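You operate a simulated robot arm through the tools that you are given. There is no shell and no other tool.

Carry out the task below with a simulated robot arm. There is one attempt and no reset: what you move stays moved.

## Task
Put things in order on the bench with the yellow stripe. At the end: the grey pin is on the kelp box; the green scourer stands on top of the descaler dish; the white bean cup from the bench with the yellow stripe stands where the garlic jar stood; the garlic jar stands where the green scourer stood; whatever was shut is shut again. Leave all else as you found it, and nothing knocked over.

It is judged by the outcome, as a careful person would: the job done as asked, and still so three seconds after it is handed in. It fails if anything else is knocked over, pushed out of place, dropped, spilled or broken.

## Robot
A 6-joint arm with a two-finger gripper, fixed in place. Base frame: the origin is at the foot of the arm, x ahead of it, y to its left, z up; the work surface is at about z = 820. Lengths are in mm, angles in degrees, forces in N, time in s.
With the tool pointing down near the work surface it reaches from about 120 to 680 mm from the base axis. Its first joint turns from -66.0 to 66.0 degrees. Payload 2.45 kg.
Tool frame: the origin (TCP) lies between the finger pads and is the grasp point; the fingertips stand 30 mm ahead of it; z points along the fingers, y is the line along which they close. Largest opening 106 mm; the body of the gripper starts 79 mm behind the TCP.
Orientation is that of the tool frame in the base frame, as a unit quaternion [x, y, z, w]. With the fingers straight down and closing along the base's y, the tool's x points along the base's -x, its y along +y and its z along -z.

## Interface
- The arm moves only by the tool send_rows. Its argument "deltas" is one flat list of numbers, 7 for each row, row after row: the gripper command, from -1 (fully open) to 1 (shut), values between in proportion, then the shift along the base's x, y, z in units of 500 mm (1.0 is 500 mm), then the turn, a rotation vector about the base's x, y, z in units of 120 degrees (1.0 is 120 degrees). In form: [hand, dx, dy, dz, rx, ry, rz, hand, dx, dy, dz, rx, ry, rz, ...]. A call has 1 to 20 rows; each row is the pose to reach, as a shift and turn from the pose commanded when the call began. A call with a number of a shift or a turn outside -1 to 1 is refused whole. Rows are played at 5 a second. More than 50 mm and 8.6 degrees between two rows, or a gripper value outside its range, and nothing of the call is played. A pose out of reach is approached as far as the arm can. The call stops where the force on the tool passes 40 N (or 10 N more than at its start, if that is more) or the arm is blocked; 0.2 s more then pass. Each finger travels about 153 mm/s and halts on what it meets, pressing with about 32 N; the grip force reading is that of the motor and also rises with nothing between the fingers. The clock runs only during rows and for 0.2 s after the last one: add rows that repeat a pose to give the fingers time. It gives the time, the measured TCP pose, the force on the tool (base axes), the opening and the grip force at its end, in the units of the frame above (readings bear some noise), with the torque about the TCP (base axes, N m) and any sound that the robot's microphone picked up.
- Cameras (640 x 400 px; columns grow to the right, rows downward): "scene" is fixed at [60.4, 433.7, 1395.7]; the picture's right is [-0.46, -0.89, 0.00], its down [-0.69, 0.36, -0.63] and it looks along [0.56, -0.29, -0.78] (base axes); focal length 304 px, centre (320, 200). "wrist" rides on the gripper at [76, -2, -106] in the tool frame; the picture's right is [0.02, 1.00, 0.00], its down [-0.78, 0.02, -0.62] and it looks along [-0.62, 0.01, 0.78] (tool axes); focal length 247 px, centre (320, 200). There is no depth. A picture from a camera that has moved, and an enlarged one, comes with that camera's place and axes in the base frame and with its lens. The place of the scene camera against the robot may be out by one fixed shift of up to 25 mm in any direction.
- snapshot(camera): a new picture of that camera. The clock stands still meanwhile.
- inspect(camera, box): a new picture of the part [left, top, right, bottom] of that camera's present view, enlarged. The clock stands still meanwhile.
- finish_job(): hands the job in; it is judged then, once.

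Nothing tells you positions but the pictures and the camera data. Unless the task says otherwise, let go and move clear before handing in.

The tools are called after "Emit:" as name(argument=value, ...) on one line, values as JSON. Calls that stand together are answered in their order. send_rows: Moves the arm, as the interface text tells. Its arguments: {"type":"object","properties":{"deltas":{"type":"array","items":{"type":"number"}}},"required":["deltas"]} The other tools are called the same way: snapshot (camera) takes a picture; inspect (camera, box) takes an enlarged picture of a part of a camera's view; finish_job () hands the job in.

At the start:

```text
time_s: 0.0
eef_pos: [362.8, 98.3, 1080.9]
ee_rot: [0.0, 1.0, 0.0, 0.0]
contact_force: [0.5, 0.0, -0.5]
ft_torque: [0.03, 0.0, 0.0]
grip_width: 105.9
grip_force: 0.1
```

scene: 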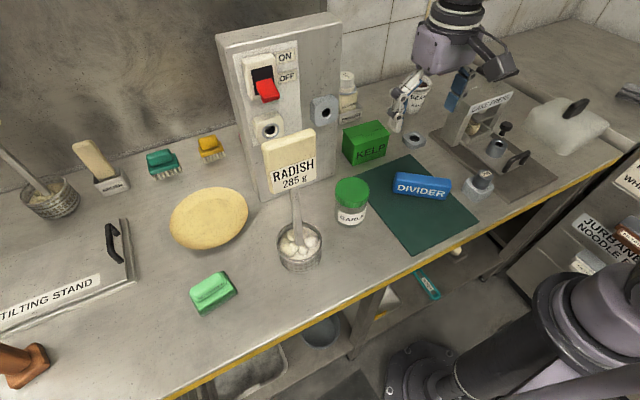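
wrist: 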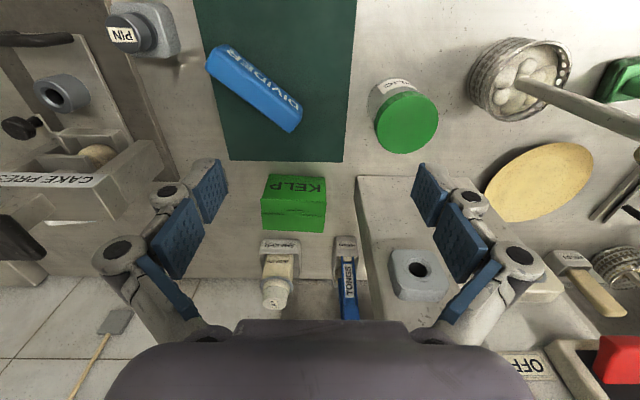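

I see a cluttered bench with the garlic jar, green scourer, kelp box, a pin and several fixtures. I'll start by looking closer at each region before moving anything.

Emit:
inspect(camera="scene", box=[0, 100, 260, 262])

Emit:
inspect(camera="scene", box=[220, 30, 440, 168])

Emit:
inspect(camera="scene", box=[380, 60, 640, 222])

Emit:
inspect(camera="scene", box=[160, 150, 400, 300])

Emit:
inspect(camera="scene", box=[0, 230, 260, 400])

Emit:
inspect(camera="scene", box=[380, 150, 640, 312])

Emit:
snapshot(camera="wrist")

```text
2.46 times, centred on (130, 181) of scene
camera zoom: at [60.4, 433.7, 1395.7], right [-0.46, -0.89, 0.0], down [-0.69, 0.36, -0.63], along [0.56, -0.29, -0.78], focal length 748 px, centre (788, 247)
```

zoom: 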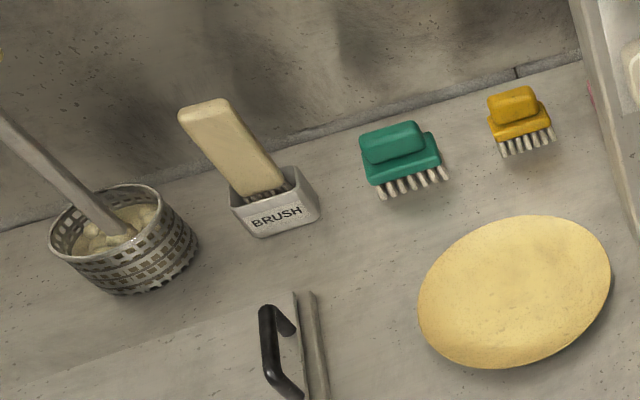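

```text
2.90 times, centred on (330, 99) of scene
camera zoom: at [60.4, 433.7, 1395.7], right [-0.46, -0.89, 0.0], down [-0.69, 0.36, -0.63], along [0.56, -0.29, -0.78], focal length 881 px, centre (291, 493)
```

zoom: 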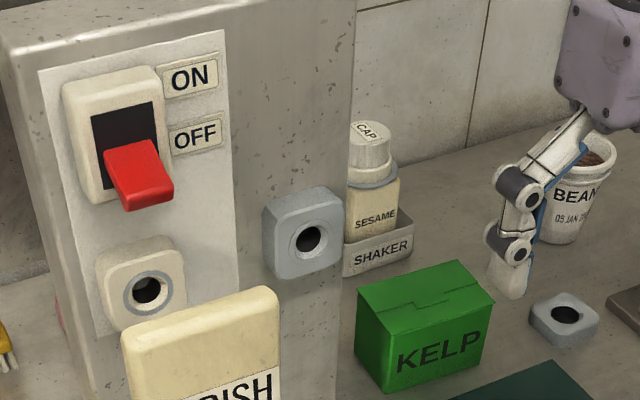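

```text
2.46 times, centred on (510, 141) of scene
camera zoom: at [60.4, 433.7, 1395.7], right [-0.46, -0.89, 0.0], down [-0.69, 0.36, -0.63], along [0.56, -0.29, -0.78], focal length 748 px, centre (-148, 345)
```

zoom: 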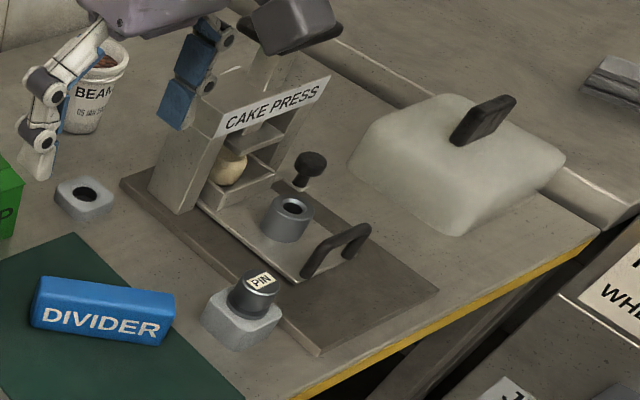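

```text
2.67 times, centred on (280, 225) of scene
camera zoom: at [60.4, 433.7, 1395.7], right [-0.46, -0.89, 0.0], down [-0.69, 0.36, -0.63], along [0.56, -0.29, -0.78], focal length 810 px, centre (427, 133)
```

zoom: 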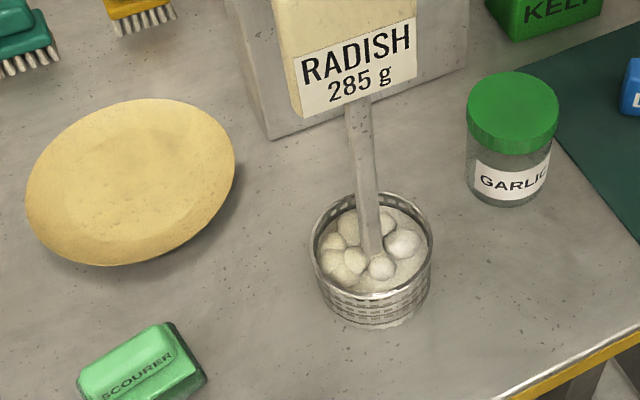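

```text
2.35 times, centred on (130, 315) of scene
camera zoom: at [60.4, 433.7, 1395.7], right [-0.46, -0.89, 0.0], down [-0.69, 0.36, -0.63], along [0.56, -0.29, -0.78], focal length 715 px, centre (767, -71)
```

zoom: 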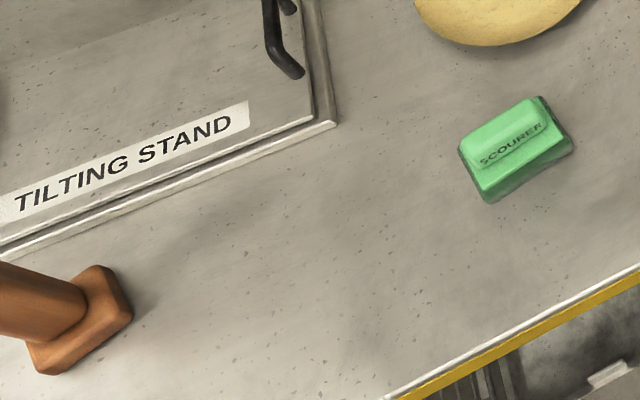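

```text
2.46 times, centred on (510, 231) of scene
camera zoom: at [60.4, 433.7, 1395.7], right [-0.46, -0.89, 0.0], down [-0.69, 0.36, -0.63], along [0.56, -0.29, -0.78], focal length 748 px, centre (-148, 124)
```

zoom: 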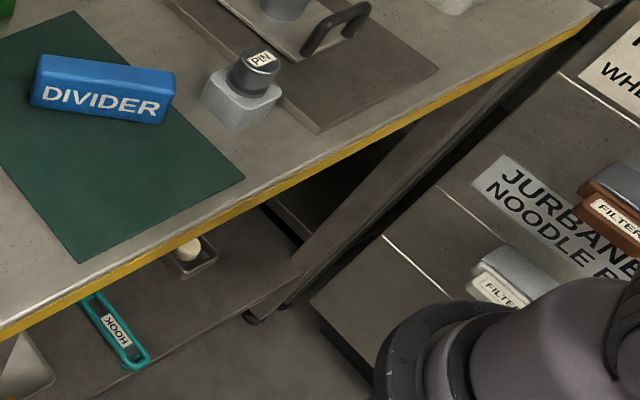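

```text
taken
camera wrist: at [286.3, 97.3, 1188.3], right [-0.02, 1.0, 0.0], down [0.78, 0.02, 0.62], along [0.62, 0.01, -0.78], focal length 247 px, centre (320, 200)
```

wrist: 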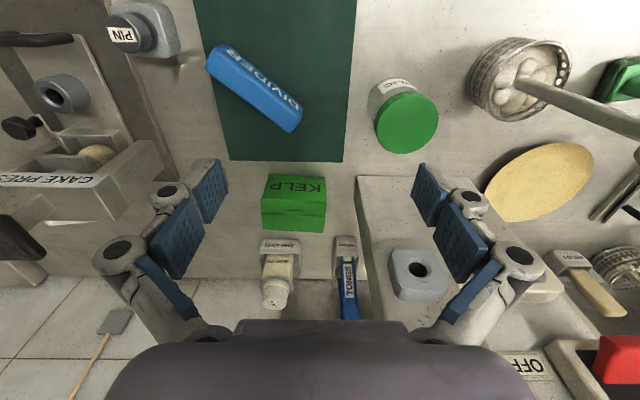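

The descaler dish isn't in plain sight yet; the bean cup seems to be behind the gripper, and there is a covered item to the right. I'll zoom in further on the unclear places.

Emit:
inspect(camera="scene", box=[500, 60, 640, 148])

Emit:
inspect(camera="scene", box=[540, 140, 640, 280])

Emit:
inspect(camera="scene", box=[180, 240, 480, 400])

Emit:
inspect(camera="wrist", box=[440, 20, 640, 220])

Emit:
inspect(camera="wrist", box=[0, 0, 220, 200])

Emit:
inspect(camera="wrist", box=[220, 140, 440, 330])

Emit:
inspect(camera="wrist", box=[480, 200, 640, 400])

```text
4.55 times, centred on (570, 104) of scene
camera zoom: at [60.4, 433.7, 1395.7], right [-0.46, -0.89, 0.0], down [-0.69, 0.36, -0.63], along [0.56, -0.29, -0.78], focal length 1382 px, centre (-816, 636)
```

zoom: 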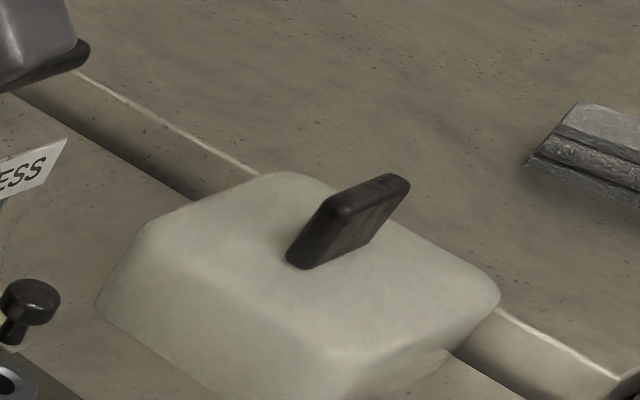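

```text
2.86 times, centred on (590, 210) of scene
camera zoom: at [60.4, 433.7, 1395.7], right [-0.46, -0.89, 0.0], down [-0.69, 0.36, -0.63], along [0.56, -0.29, -0.78], focal length 868 px, centre (-451, 171)
```

zoom: 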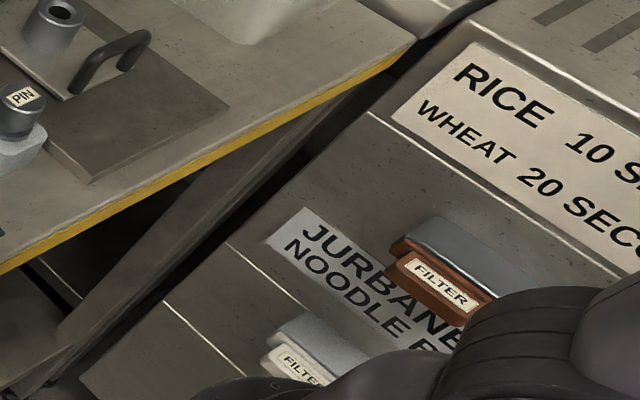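

```text
2.13 times, centred on (330, 320) of scene
camera zoom: at [60.4, 433.7, 1395.7], right [-0.46, -0.89, 0.0], down [-0.69, 0.36, -0.63], along [0.56, -0.29, -0.78], focal length 648 px, centre (299, -56)
```

zoom: 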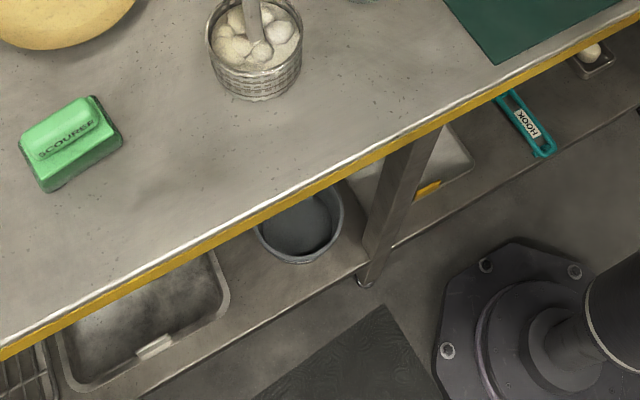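

```text
2.00 times, centred on (540, 120) of wrist
camera zoom: at [286.3, 97.3, 1188.3], right [-0.02, 1.0, 0.0], down [0.78, 0.02, 0.62], along [0.62, 0.01, -0.78], focal length 494 px, centre (-120, 360)
```

zoom: 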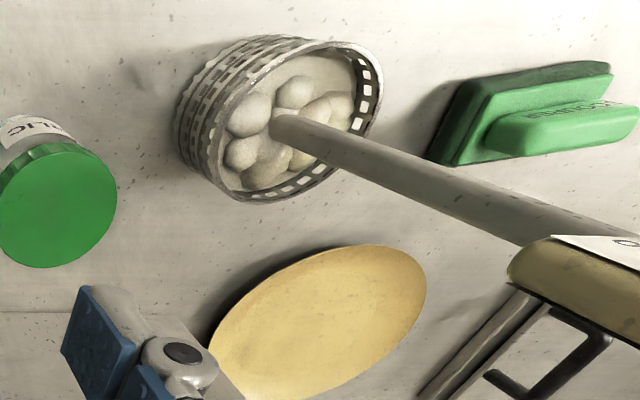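

```text
2.00 times, centred on (110, 100) of wrist
camera zoom: at [286.3, 97.3, 1188.3], right [-0.02, 1.0, 0.0], down [0.78, 0.02, 0.62], along [0.62, 0.01, -0.78], focal length 494 px, centre (740, 400)
```

zoom: 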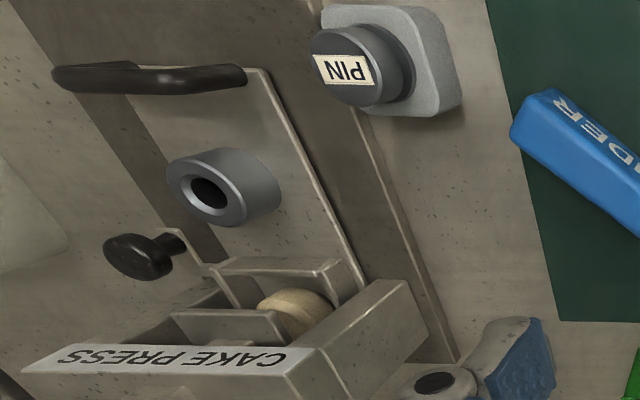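

```text
2.11 times, centred on (330, 235) of wrist
camera zoom: at [286.3, 97.3, 1188.3], right [-0.02, 1.0, 0.0], down [0.78, 0.02, 0.62], along [0.62, 0.01, -0.78], focal length 520 px, centre (299, 126)
```

zoom: 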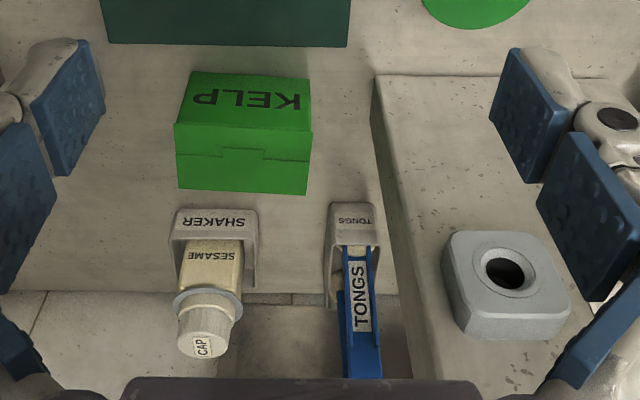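

```text
2.00 times, centred on (560, 300) of wrist
camera zoom: at [286.3, 97.3, 1188.3], right [-0.02, 1.0, 0.0], down [0.78, 0.02, 0.62], along [0.62, 0.01, -0.78], focal length 494 px, centre (-160, 0)
```

zoom: 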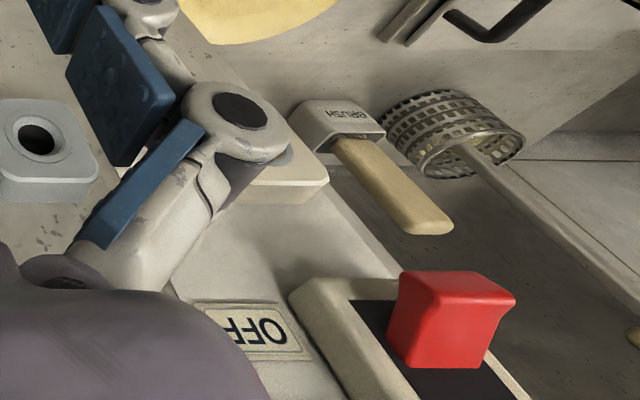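

The bench layout is fairly clear, but I still need to find the descaler dish. I take the covered dome to be near (363, -499) and will swing the wrist camera over to the right side, high up, to look.

Emit:
send_rows(deltas=[-1, -0.012, -0.07, 0.014, 0, 0, 0, -1, -0.024, -0.14, 0.028, 0, 0, 0, -1, -0.036, -0.21, 0.042, 0, 0, 0, -1, -0.048, -0.28, 0.056, 0, 0, 0, -1, -0.06, -0.35, 0.07, 0, 0, 0, -1, -0.072, -0.42, 0.084, 0, 0, 0, -1, -0.084, -0.49, 0.098, 0, 0, 0, -1, -0.096, -0.56, 0.112, 0, 0, 0, -1, -0.108, -0.63, 0.126, 0, 0, 0, -1, -0.12, -0.7, 0.14, 0, 0, 0])

```text
time_s: 2.2
eef_pos: [302.9, -251.2, 1153.0]
ee_rot: [0.0, 1.0, 0.001, 0.0]
contact_force: [-0.4, -0.5, 0.0]
ft_torque: [0.02, 0.04, 0.04]
grip_width: 106.1
grip_force: 0.1
```

The arm is now over the right part of the bench. I'll look at the dome, the press and the bean cup from here.

Emit:
snapshot(camera="wrist")

Emit:
snapshot(camera="scene")

Emit:
inspect(camera="wrist", box=[0, 0, 320, 200])

Emit:
inspect(camera="wrist", box=[320, 0, 640, 200])

Emit:
inspect(camera="scene", box=[320, 40, 480, 140])

```text
taken
camera wrist: at [226.7, -253.8, 1259.7], right [-0.02, 1.0, 0.0], down [0.78, 0.02, 0.62], along [0.62, 0.01, -0.78], focal length 247 px, centre (320, 200)
```

wrist: 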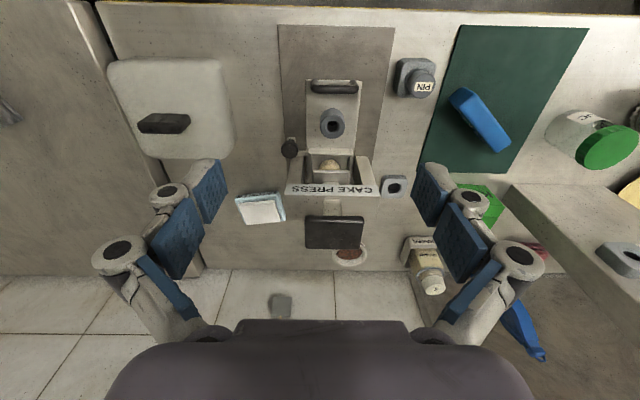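

```text
taken
```

scene: 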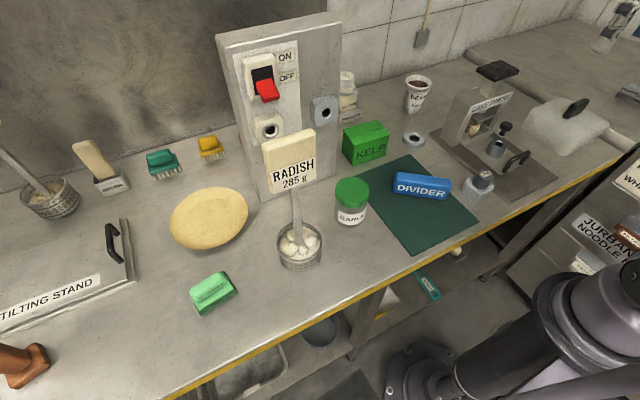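

```text
2.00 times, centred on (160, 100) of wrist
camera zoom: at [226.7, -253.8, 1259.7], right [-0.02, 1.0, 0.0], down [0.78, 0.02, 0.62], along [0.62, 0.01, -0.78], focal length 494 px, centre (640, 400)
```

zoom: 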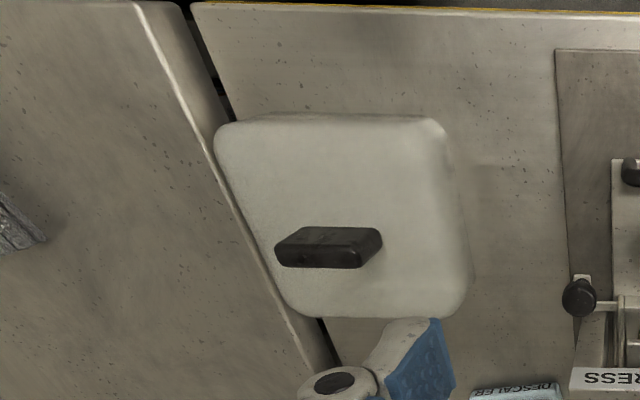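

```text
2.00 times, centred on (480, 100) of wrist
camera zoom: at [226.7, -253.8, 1259.7], right [-0.02, 1.0, 0.0], down [0.78, 0.02, 0.62], along [0.62, 0.01, -0.78], focal length 494 px, centre (0, 400)
```

zoom: 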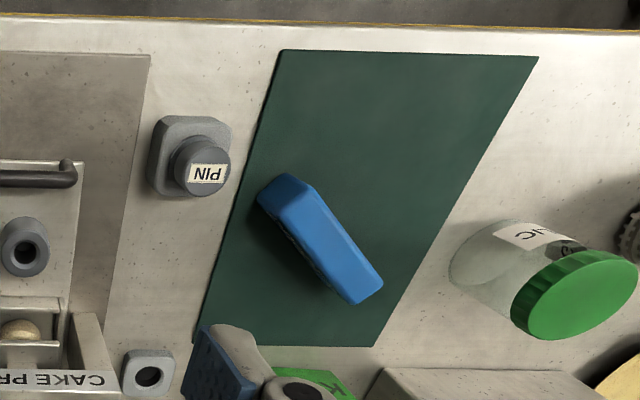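

```text
4.00 times, centred on (400, 90) of scene
camera zoom: at [60.4, 433.8, 1395.7], right [-0.46, -0.89, 0.0], down [-0.69, 0.36, -0.63], along [0.56, -0.29, -0.78], focal length 1216 px, centre (0, 640)
```

zoom: 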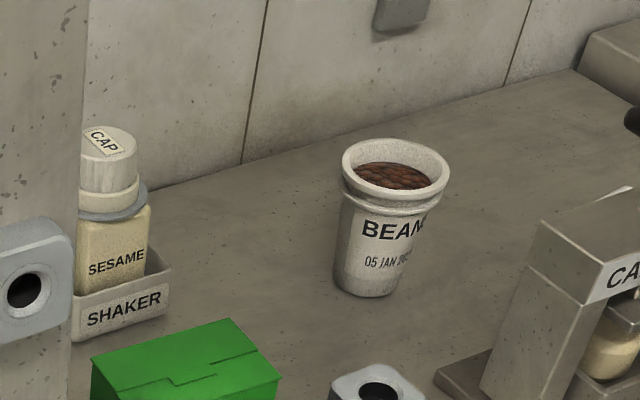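

The descaler dish seems to sit behind the press, partly hidden by a finger. I'll zoom in on it and its surroundings.

Emit:
inspect(camera="wrist", box=[200, 120, 440, 280])

Emit:
inspect(camera="scene", box=[440, 40, 560, 120])

Emit:
inspect(camera="scene", box=[420, 90, 580, 200])

Emit:
inspect(camera="scene", box=[540, 0, 640, 100])

```text
2.50 times, centred on (320, 200) of wrist
camera zoom: at [226.7, -253.8, 1259.7], right [-0.02, 1.0, 0.0], down [0.78, 0.02, 0.62], along [0.62, 0.01, -0.78], focal length 617 px, centre (320, 200)
```

zoom: 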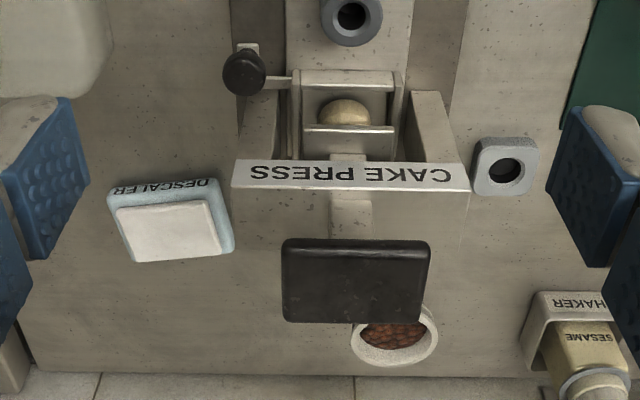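

```text
5.00 times, centred on (500, 80) of scene
camera zoom: at [60.4, 433.8, 1395.7], right [-0.46, -0.89, 0.0], down [-0.69, 0.36, -0.63], along [0.56, -0.29, -0.78], focal length 1520 px, centre (-580, 800)
```

zoom: 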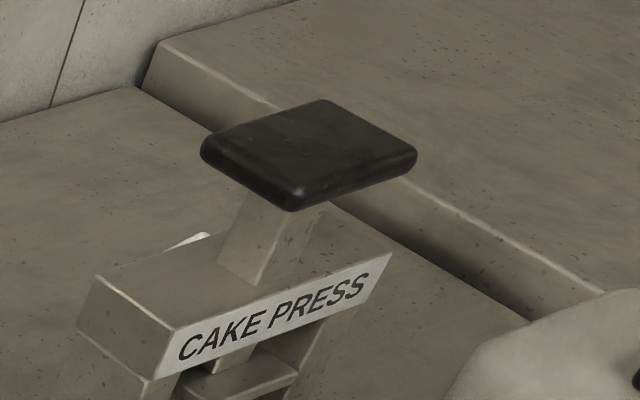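

```text
3.64 times, centred on (500, 145) of scene
camera zoom: at [60.4, 433.8, 1395.7], right [-0.46, -0.89, 0.0], down [-0.69, 0.36, -0.63], along [0.56, -0.29, -0.78], focal length 1105 px, centre (-334, 400)
```

zoom: 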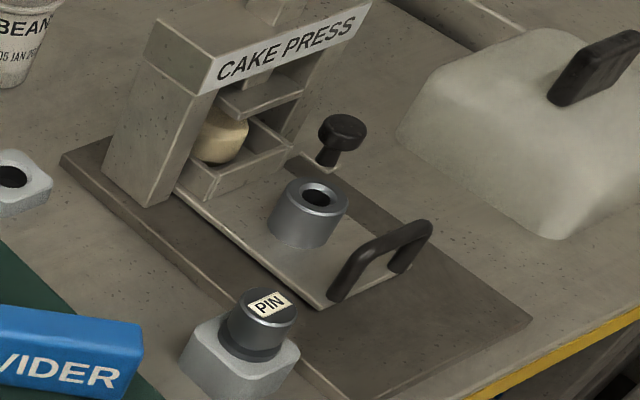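

```text
4.00 times, centred on (590, 50) of scene
camera zoom: at [60.4, 433.8, 1395.7], right [-0.46, -0.89, 0.0], down [-0.69, 0.36, -0.63], along [0.56, -0.29, -0.78], focal length 1216 px, centre (-760, 800)
```

zoom: 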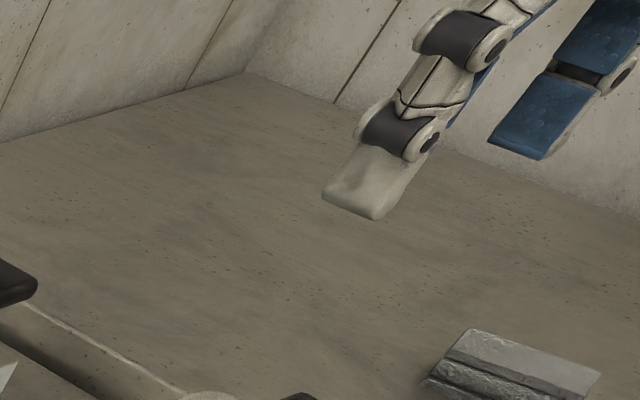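

The descaler dish is a light-blue dish at roughly (586, -378), the bean cup at about (650, -182), and the pin stands in its block near (306, -116). I'll move in for a closer look at the pin and the nearby items.

Emit:
send_rows(deltas=[-1, -0.0243, 0.045, -0.0577, 0, 0, 0, -1, -0.0487, 0.09, -0.1153, 0, 0, 0, -1, -0.073, 0.135, -0.173, 0, 0, 0, -1, -0.0973, 0.18, -0.2307, 0, 0, 0, -1, -0.1217, 0.225, -0.2883, 0, 0, 0, -1, -0.146, 0.27, -0.346, 0, 0, 0])

Emit:
snapshot(camera="wrist")

Emit:
inspect(camera="wrist", box=[220, 100, 420, 225])

```text
time_s: 3.6
eef_pos: [230.2, -115.8, 978.6]
ee_rot: [0.001, 1.0, 0.0, 0.0]
contact_force: [-0.3, 0.3, -0.5]
ft_torque: [0.03, -0.01, 0.0]
grip_width: 105.6
grip_force: 0.1
```

```text
taken
camera wrist: at [153.4, -116.9, 1084.0], right [-0.02, 1.0, 0.0], down [0.78, 0.02, 0.62], along [0.62, 0.01, -0.78], focal length 247 px, centre (320, 200)
```

wrist: 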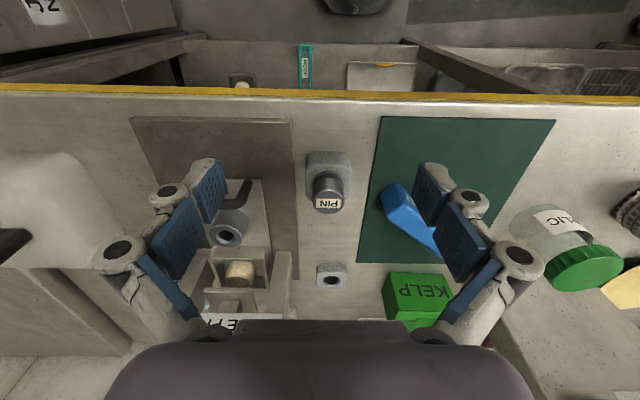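

```text
3.20 times, centred on (320, 162) of wrist
camera zoom: at [153.4, -116.9, 1084.0], right [-0.02, 1.0, 0.0], down [0.78, 0.02, 0.62], along [0.62, 0.01, -0.78], focal length 790 px, centre (320, 320)
```

zoom: 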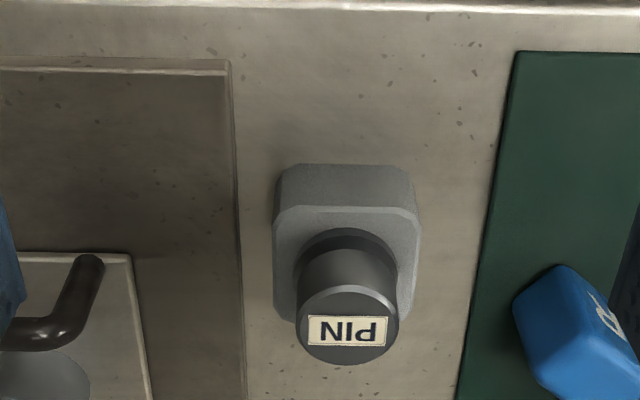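

The pin is a ~33 mm cylinder standing in a block at about (315, -106), top near z 883; the kelp box top is centred near (556, 58) at z 891. I'll move above the pin with the fingers partly closed and check alignment.

Emit:
send_rows(deltas=[-0.1, 0.0283, 0.0033, -0.0145, 0, 0, 0, -0.1, 0.0566, 0.0066, -0.029, 0, 0, 0, -0.1, 0.0848, 0.01, -0.0436, 0, 0, 0, -0.1, 0.127, 0.015, -0.066, 0, 0, 0, -0.1, 0.1696, 0.0196, -0.0872, 0, 0, 0, -0.1, 0.1696, 0.0196, -0.0872, 0, 0, 0])

Emit:
snapshot(camera="wrist")

Emit:
inspect(camera="scene", box=[420, 90, 580, 200])

```text
time_s: 5.0
eef_pos: [316.5, -106.4, 935.4]
ee_rot: [0.0, 1.0, 0.0, 0.001]
contact_force: [0.0, -0.4, 0.0]
ft_torque: [0.02, -0.01, 0.01]
grip_width: 58.3
grip_force: 0.1
```

```text
taken
camera wrist: at [239.7, -107.5, 1041.1], right [-0.02, 1.0, 0.0], down [0.78, 0.02, 0.62], along [0.62, 0.01, -0.78], focal length 247 px, centre (320, 200)
```

wrist: 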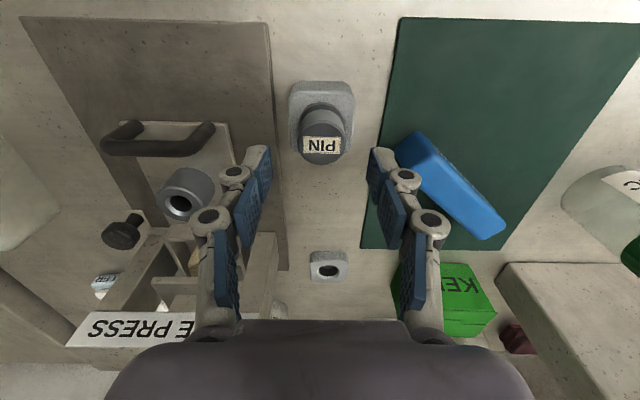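

```text
3.64 times, centred on (500, 145) of scene
camera zoom: at [60.4, 433.8, 1395.7], right [-0.46, -0.89, 0.0], down [-0.69, 0.36, -0.63], along [0.56, -0.29, -0.78], focal length 1105 px, centre (-334, 400)
```

zoom: 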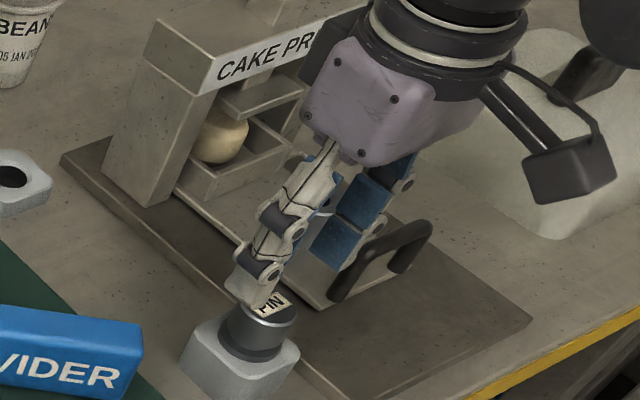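

The pin sits between the fingers; I'll zoom to fix its exact centre before descending.

Emit:
inspect(camera="wrist", box=[240, 70, 400, 180])

```text
3.64 times, centred on (320, 125) of wrist
camera zoom: at [239.7, -107.5, 1041.1], right [-0.02, 1.0, 0.0], down [0.78, 0.02, 0.62], along [0.62, 0.01, -0.78], focal length 898 px, centre (320, 473)
```

zoom: 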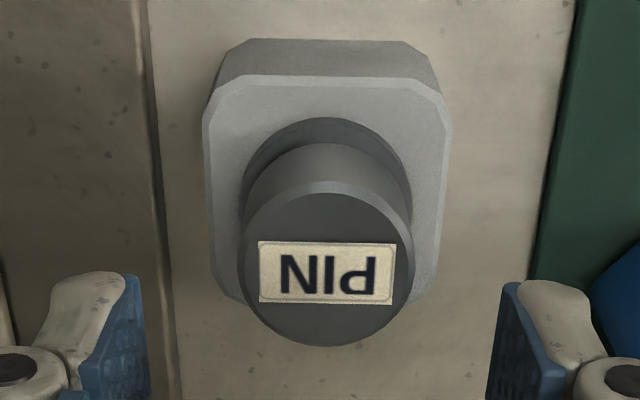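

The pin's centre is at about (315, -105). Descending to z 890 and closing on it.

Emit:
send_rows(deltas=[-0.1, -0.003, 0.0028, -0.03, 0, 0, 0, -0.1, -0.003, 0.0028, -0.06, 0, 0, 0, -0.1, -0.003, 0.0028, -0.09, 0, 0, 0, -0.1, -0.003, 0.0028, -0.09, 0, 0, 0])

Emit:
send_rows(deltas=[0.2, 0, 0, 0, 0, 0, 0, 0.5, 0, 0, 0, 0, 0, 0, 0.8, 0, 0, 0, 0, 0, 0, 1, 0, 0, 0, 0, 0, 0, 1, 0, 0, 0, 0, 0, 0])

Emit:
snapshot(camera="wrist")

```text
time_s: 6.0
eef_pos: [315.1, -105.5, 889.6]
ee_rot: [0.0, 1.0, 0.001, 0.0]
contact_force: [-0.4, 0.7, 0.2]
ft_torque: [0.04, -0.02, 0.02]
grip_width: 58.2
grip_force: 0.2
```

```text
time_s: 7.2
eef_pos: [313.8, -105.5, 889.2]
ee_rot: [0.0, 1.0, 0.0, 0.0]
contact_force: [0.3, -0.3, -0.8]
ft_torque: [0.0, 0.02, 0.02]
grip_width: 32.5
grip_force: 32.3
```

```text
taken
camera wrist: at [238.2, -106.5, 996.1], right [-0.02, 1.0, 0.0], down [0.78, 0.02, 0.62], along [0.62, 0.01, -0.78], focal length 247 px, centre (320, 200)
```

wrist: 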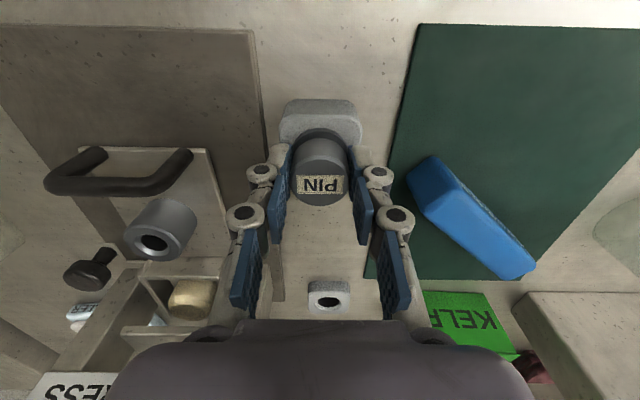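

The pin is gripped (32.5 mm wide). I'll lift it straight up and watch the force.

Emit:
send_rows(deltas=[1, 0, 0, 0.01, 0, 0, 0, 1, 0, 0, 0.03, 0, 0, 0, 1, 0, 0, 0.05, 0, 0, 0, 1, 0, 0, 0.08, 0, 0, 0, 1, 0, 0, 0.11, 0, 0, 0, 1, 0, 0, 0.15, 0, 0, 0, 1, 0, 0, 0.2, 0, 0, 0])

Emit:
snapshot(camera="wrist")

Emit:
inspect(camera="scene", box=[420, 80, 580, 200])

```text
time_s: 8.8
eef_pos: [313.1, -107.6, 990.5]
ee_rot: [0.0, 1.0, 0.0, 0.0]
contact_force: [-0.3, -0.3, 0.1]
ft_torque: [0.01, 0.02, 0.0]
grip_width: 0.0
grip_force: 28.9
```

```text
taken
camera wrist: at [237.2, -107.8, 1096.5], right [-0.02, 1.0, 0.0], down [0.78, 0.02, 0.62], along [0.62, 0.01, -0.78], focal length 247 px, centre (320, 200)
```

wrist: 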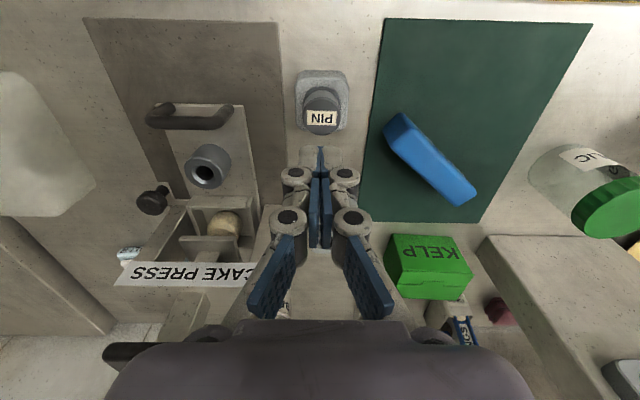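

```text
3.33 times, centred on (500, 140) of scene
camera zoom: at [60.4, 433.8, 1395.7], right [-0.46, -0.89, 0.0], down [-0.69, 0.36, -0.63], along [0.56, -0.29, -0.78], focal length 1013 px, centre (-280, 400)
```

zoom: 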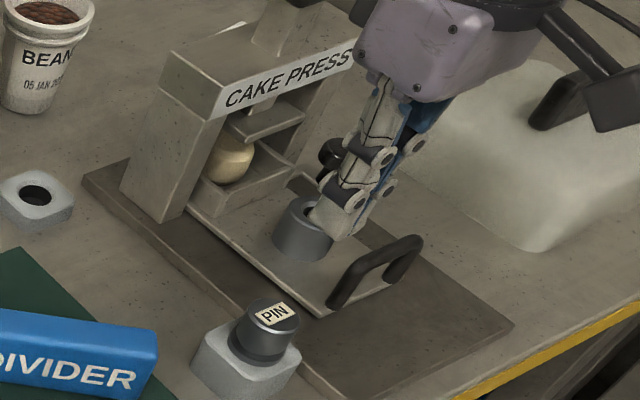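

The fingers slipped off: the pin stayed in its block, so it's held by something. I'll look closely at the pin and block before trying again.

Emit:
inspect(camera="wrist", box=[280, 55, 370, 145])

Emit:
inspect(camera="scene", box=[450, 150, 520, 205])

Emit:
inspect(camera="scene", box=[230, 90, 350, 160])

```text
4.44 times, centred on (325, 100) of wrist
camera zoom: at [237.2, -107.8, 1096.5], right [-0.02, 1.0, 0.0], down [0.78, 0.02, 0.62], along [0.62, 0.01, -0.78], focal length 1098 px, centre (298, 644)
```

zoom: 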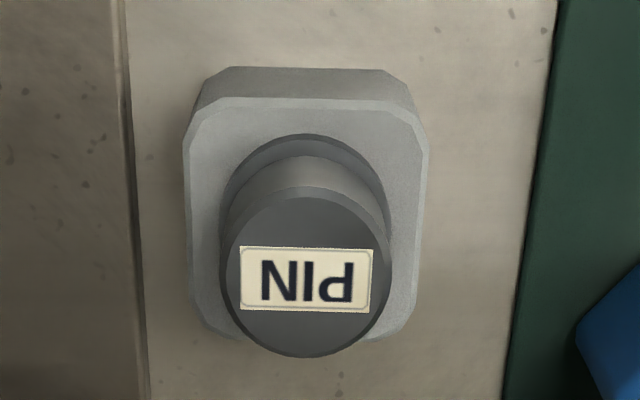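

```text
7.27 times, centred on (485, 178) of scene
camera zoom: at [60.4, 433.8, 1395.7], right [-0.46, -0.89, 0.0], down [-0.69, 0.36, -0.63], along [0.56, -0.29, -0.78], focal length 2211 px, centre (-880, 364)
```

zoom: 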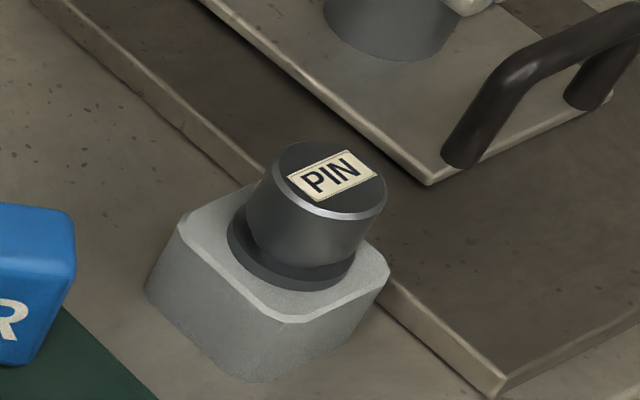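

```text
5.33 times, centred on (290, 125) of scene
camera zoom: at [60.4, 433.8, 1395.7], right [-0.46, -0.89, 0.0], down [-0.69, 0.36, -0.63], along [0.56, -0.29, -0.78], focal length 1621 px, centre (480, 600)
```

zoom: 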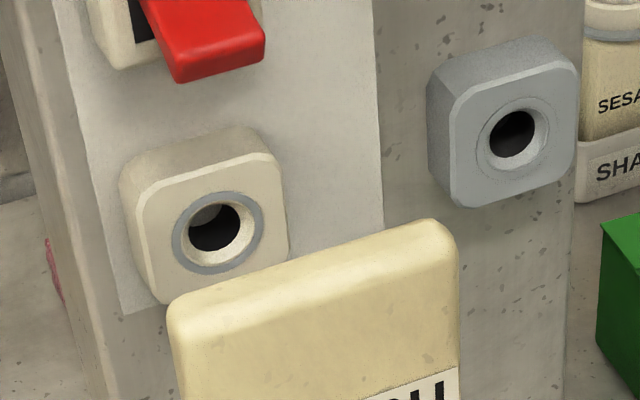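

No markings show a catch. I'll open, re-grip a bit lower, and pull gently in small steps to read the holding force.

Emit:
send_rows(deltas=[-0.1, 0.003, 0.001, 0, 0, 0, 0, -0.1, 0.003, 0.001, 0, 0, 0, 0, -0.1, 0.003, 0.001, -0.06, 0, 0, 0, -0.1, 0.003, 0.001, -0.12, 0, 0, 0, -0.1, 0.003, 0.001, -0.17, 0, 0, 0, -0.1, 0.003, 0.001, -0.19, 0, 0, 0, -0.1, 0.003, 0.001, -0.202, 0, 0, 0, -0.1, 0.003, 0.001, -0.202, 0, 0, 0])

Emit:
send_rows(deltas=[0.3, 0, 0, 0, 0, 0, 0, 0.7, 0, 0, 0, 0, 0, 0, 1, 0, 0, 0, 0, 0, 0, 1, 0, 0, 0, 0, 0, 0, 1, 0, 0, 0, 0, 0, 0])

Emit:
send_rows(deltas=[1, 0, 0, 0.004, 0, 0, 0, 1, 0, 0, 0.004, 0, 0, 0])

```text
time_s: 10.6
eef_pos: [315.0, -105.8, 888.5]
ee_rot: [0.0, 1.0, 0.0, 0.0]
contact_force: [0.0, -0.1, -0.2]
ft_torque: [-0.03, 0.03, 0.02]
grip_width: 58.2
grip_force: 0.0
```

```text
time_s: 11.8
eef_pos: [314.1, -105.7, 889.9]
ee_rot: [0.0, 1.0, 0.0, 0.0]
contact_force: [0.0, -0.4, -0.2]
ft_torque: [0.02, -0.02, 0.0]
grip_width: 32.4
grip_force: 32.5
```

```text
time_s: 12.4
eef_pos: [314.6, -105.6, 892.0]
ee_rot: [0.0, 1.0, 0.0, 0.0]
contact_force: [0.5, -0.5, -1.0]
ft_torque: [-0.02, -0.03, -0.04]
grip_width: 32.6
grip_force: 32.2
```

Emit:
send_rows(deltas=[1, 0, 0, 0.008, 0, 0, 0, 1, 0, 0, 0.008, 0, 0, 0])

Emit:
inspect(camera="wrist", box=[260, 80, 380, 220])

```text
time_s: 13.0
eef_pos: [313.8, -105.9, 895.0]
ee_rot: [0.0, 1.0, -0.001, 0.0]
contact_force: [3.1, -0.4, -1.9]
ft_torque: [-0.03, -0.13, 0.0]
grip_width: 32.5
grip_force: 31.5
```

```text
2.86 times, centred on (320, 150) of wrist
camera zoom: at [238.4, -106.2, 1001.7], right [-0.02, 1.0, 0.0], down [0.78, 0.02, 0.62], along [0.62, 0.01, -0.78], focal length 706 px, centre (320, 343)
```

zoom: 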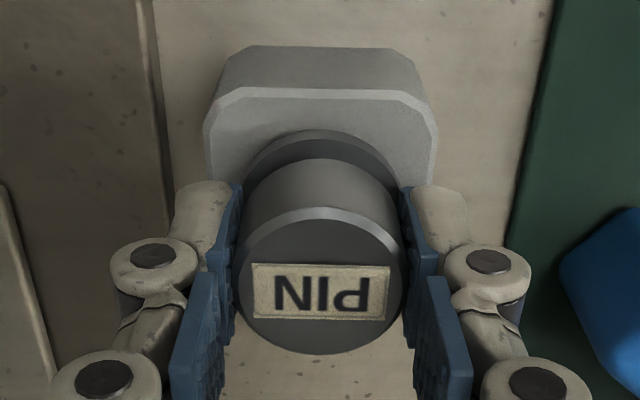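

Emit:
send_rows(deltas=[1, 0, 0, 0.004, 0, 0, 0, 1, 0, 0, 0.008, 0, 0, 0, 1, 0, 0, 0.012, 0, 0, 0, 1, 0, 0, 0.012, 0, 0, 0])

Emit:
inspect(camera="wrist", box=[260, 80, 380, 220])

Emit:
inspect(camera="scene", box=[450, 150, 520, 205])

```text
time_s: 14.0
eef_pos: [314.6, -104.4, 901.7]
ee_rot: [0.001, 1.0, 0.0, 0.0]
contact_force: [4.5, -0.8, -0.5]
ft_torque: [-0.03, -0.26, -0.02]
grip_width: 32.4
grip_force: 31.9
```

```text
2.86 times, centred on (320, 150) of wrist
camera zoom: at [238.3, -106.1, 1007.6], right [-0.02, 1.0, 0.0], down [0.78, 0.02, 0.62], along [0.62, 0.01, -0.78], focal length 706 px, centre (320, 343)
```

zoom: 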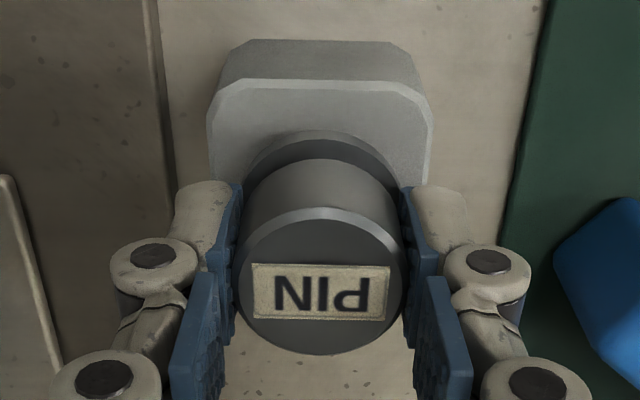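

```text
7.27 times, centred on (485, 178) of scene
camera zoom: at [60.5, 433.7, 1395.7], right [-0.46, -0.89, 0.0], down [-0.69, 0.36, -0.63], along [0.56, -0.29, -0.78], focal length 2211 px, centre (-880, 364)
```

zoom: 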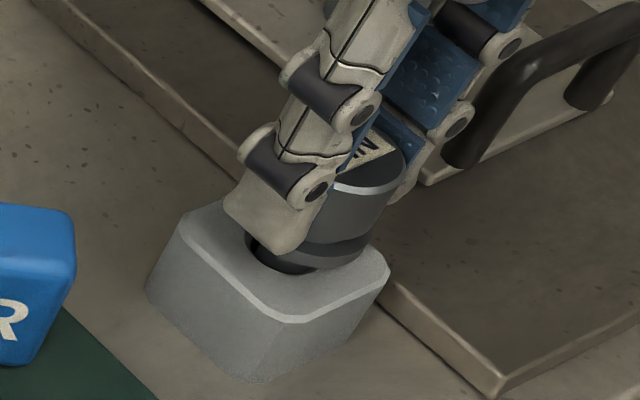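

The pin is coming out with the fingers now; there's a slight sideways load (+x), so I'll shift 1 mm and keep raising slowly.

Emit:
send_rows(deltas=[1, 0.002, 0, 0.004, 0, 0, 0, 1, 0.003, 0, 0.008, 0, 0, 0, 1, 0.003, 0, 0.012, 0, 0, 0, 1, 0.003, 0, 0.016, 0, 0, 0, 1, 0.003, 0, 0.02, 0, 0, 0])

Emit:
inspect(camera="scene", box=[450, 150, 520, 205])

```text
time_s: 15.2
eef_pos: [315.3, -104.7, 911.5]
ee_rot: [0.0, 1.0, 0.0, 0.001]
contact_force: [0.5, -1.4, -0.9]
ft_torque: [-0.03, 0.03, 0.02]
grip_width: 32.2
grip_force: 32.1
```

```text
7.27 times, centred on (485, 178) of scene
camera zoom: at [60.4, 433.7, 1395.7], right [-0.46, -0.89, 0.0], down [-0.69, 0.36, -0.63], along [0.56, -0.29, -0.78], focal length 2211 px, centre (-880, 364)
```

zoom: 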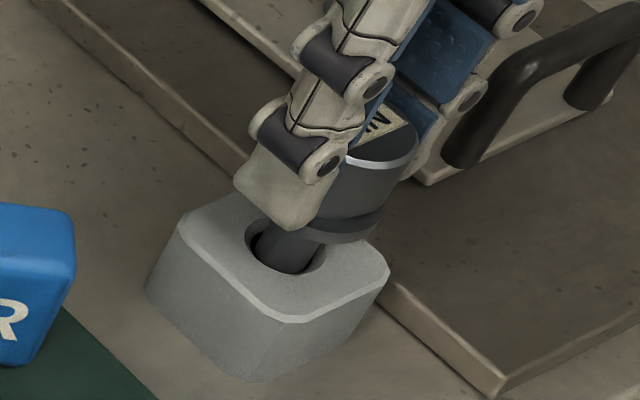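

It's sliding out freely now, revealing a narrower shaft. I'll lift it all the way and look at the shape of its lower end.

Emit:
send_rows(deltas=[1, 0, 0, 0.006, 0, 0, 0, 1, 0, 0, 0.012, 0, 0, 0, 1, 0, 0, 0.018, 0, 0, 0, 1, 0, 0, 0.024, 0, 0, 0, 1, 0, 0, 0.03, 0, 0, 0, 1, 0, 0, 0.04, 0, 0, 0, 1, 0, 0, 0.055, 0, 0, 0, 1, 0, 0, 0.08, 0, 0, 0, 1, 0, 0, 0.12, 0, 0, 0, 1, 0, 0, 0.17, 0, 0, 0])

Emit:
snapshot(camera="scene")

Emit:
inspect(camera="scene", box=[440, 110, 540, 200])

Emit:
inspect(camera="wrist", box=[240, 60, 400, 220])

```text
time_s: 17.4
eef_pos: [314.7, -102.2, 995.4]
ee_rot: [0.001, 1.0, 0.0, 0.0]
contact_force: [0.0, -1.1, -1.1]
ft_torque: [0.01, -0.01, 0.0]
grip_width: 32.5
grip_force: 31.9
```

```text
taken
```

scene: 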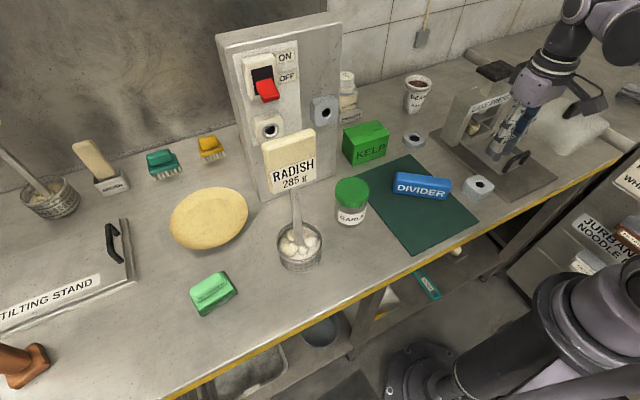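

```text
4.44 times, centred on (490, 155) of scene
camera zoom: at [60.4, 433.7, 1395.7], right [-0.46, -0.89, 0.0], down [-0.69, 0.36, -0.63], along [0.56, -0.29, -0.78], focal length 1351 px, centre (-436, 400)
```

zoom: 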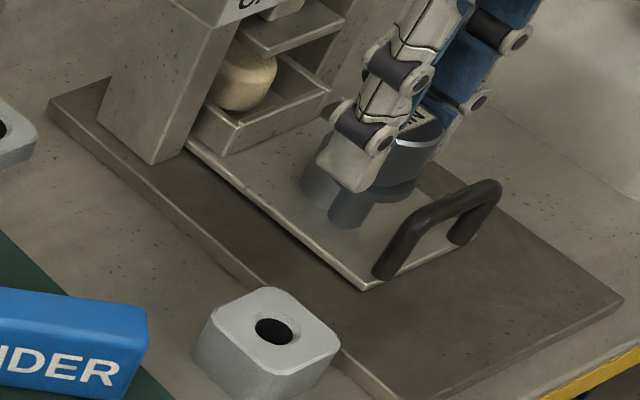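

```text
2.50 times, centred on (320, 140) of wrist
camera zoom: at [238.9, -104.6, 1102.4], right [-0.02, 1.0, 0.0], down [0.78, 0.02, 0.62], along [0.62, 0.01, -0.78], focal length 617 px, centre (320, 350)
```

zoom: 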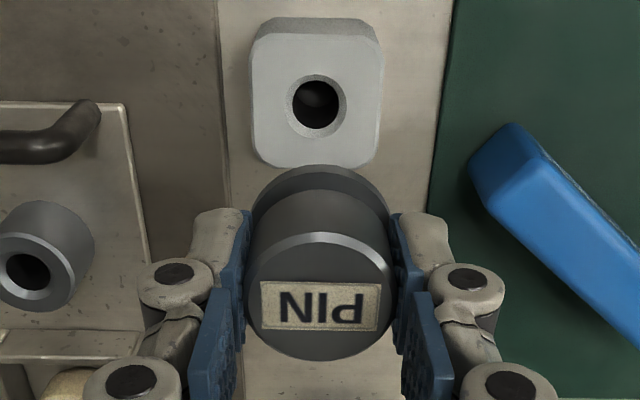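

The pin is free: knob plus a ~25 mm shaft with a flat end, so I'll stand it on the kelp box lid. Next I carry it high toward the kelp box and look at the lid.

Emit:
send_rows(deltas=[1, 0.02, 0.015, 0.02, 0, 0, 0, 1, 0.06, 0.045, 0.04, 0, 0, 0, 1, 0.11, 0.08, 0.06, 0, 0, 0, 1, 0.165, 0.12, 0.07, 0, 0, 0, 1, 0.22, 0.16, 0.07, 0, 0, 0, 1, 0.275, 0.2, 0.07, 0, 0, 0, 1, 0.325, 0.235, 0.07, 0, 0, 0, 1, 0.365, 0.265, 0.07, 0, 0, 0, 1, 0.39, 0.285, 0.07, 0, 0, 0, 1, 0.4, 0.295, 0.07, 0, 0, 0])

Emit:
snapshot(camera="wrist")

Emit:
snapshot(camera="scene")

```text
time_s: 19.6
eef_pos: [515.2, 42.0, 1033.1]
ee_rot: [-0.001, 1.0, -0.001, -0.001]
contact_force: [-0.1, -0.7, -1.8]
ft_torque: [0.03, -0.01, 0.0]
grip_width: 32.1
grip_force: 32.1
```

```text
taken
camera wrist: at [439.7, 41.9, 1138.6], right [-0.02, 1.0, 0.0], down [0.78, 0.02, 0.62], along [0.62, 0.01, -0.78], focal length 247 px, centre (320, 200)
```

wrist: 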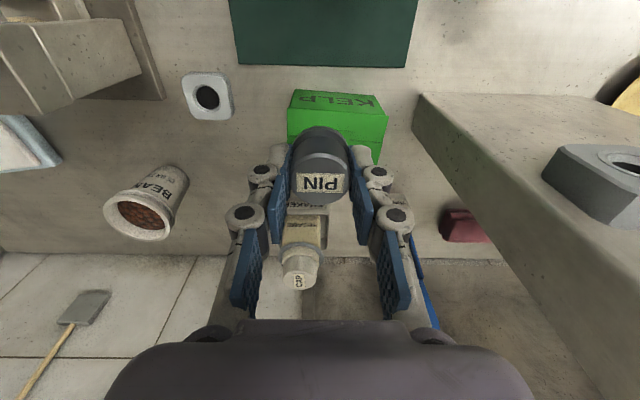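

```text
taken
```

scene: 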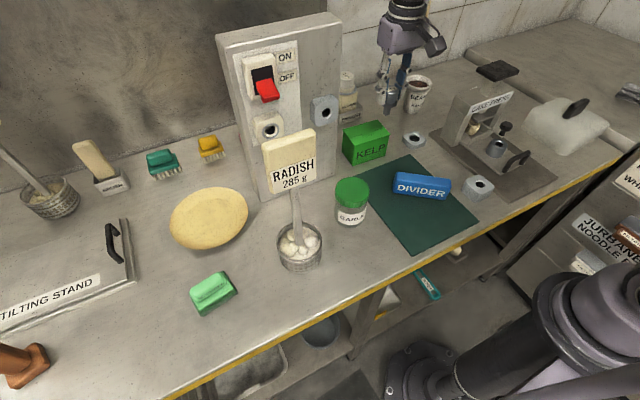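

Emit:
inspect(camera="wrist", box=[240, 70, 420, 180])

Emit:
inspect(camera="wrist", box=[0, 60, 260, 260])

Emit:
inspect(camera="scene", box=[330, 70, 440, 180])

```text
3.56 times, centred on (330, 125) of wrist
camera zoom: at [439.7, 41.9, 1138.6], right [-0.02, 1.0, 0.0], down [0.78, 0.02, 0.62], along [0.62, 0.01, -0.78], focal length 878 px, centre (284, 467)
```

zoom: 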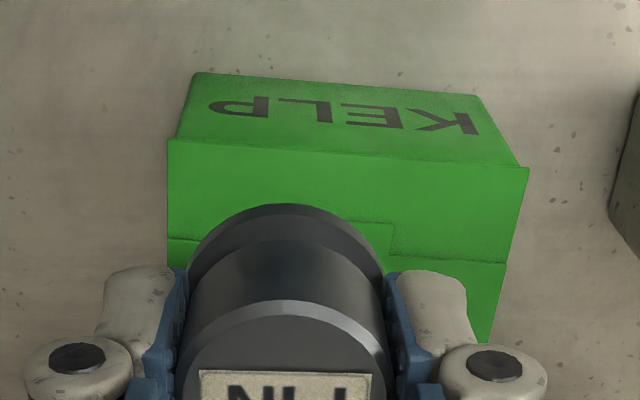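

```text
2.00 times, centred on (130, 160) of wrist
camera zoom: at [439.7, 41.9, 1138.6], right [-0.02, 1.0, 0.0], down [0.78, 0.02, 0.62], along [0.62, 0.01, -0.78], focal length 494 px, centre (700, 280)
```

zoom: 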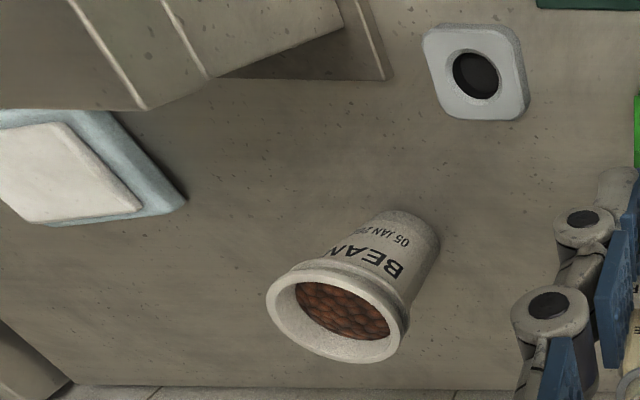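

```text
3.64 times, centred on (385, 125) of scene
camera zoom: at [60.4, 433.8, 1395.7], right [-0.46, -0.89, 0.0], down [-0.69, 0.36, -0.63], along [0.56, -0.29, -0.78], focal length 1105 px, centre (84, 473)
```

zoom: 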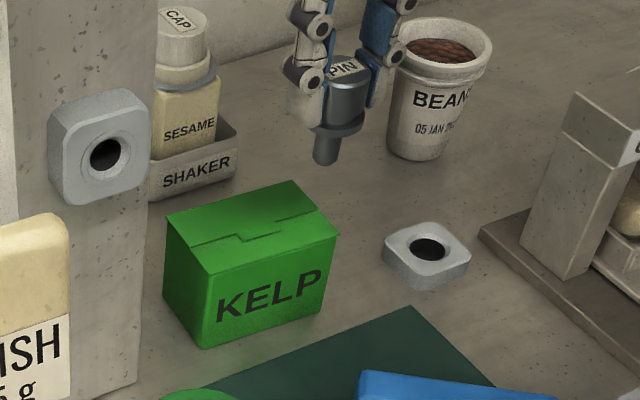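

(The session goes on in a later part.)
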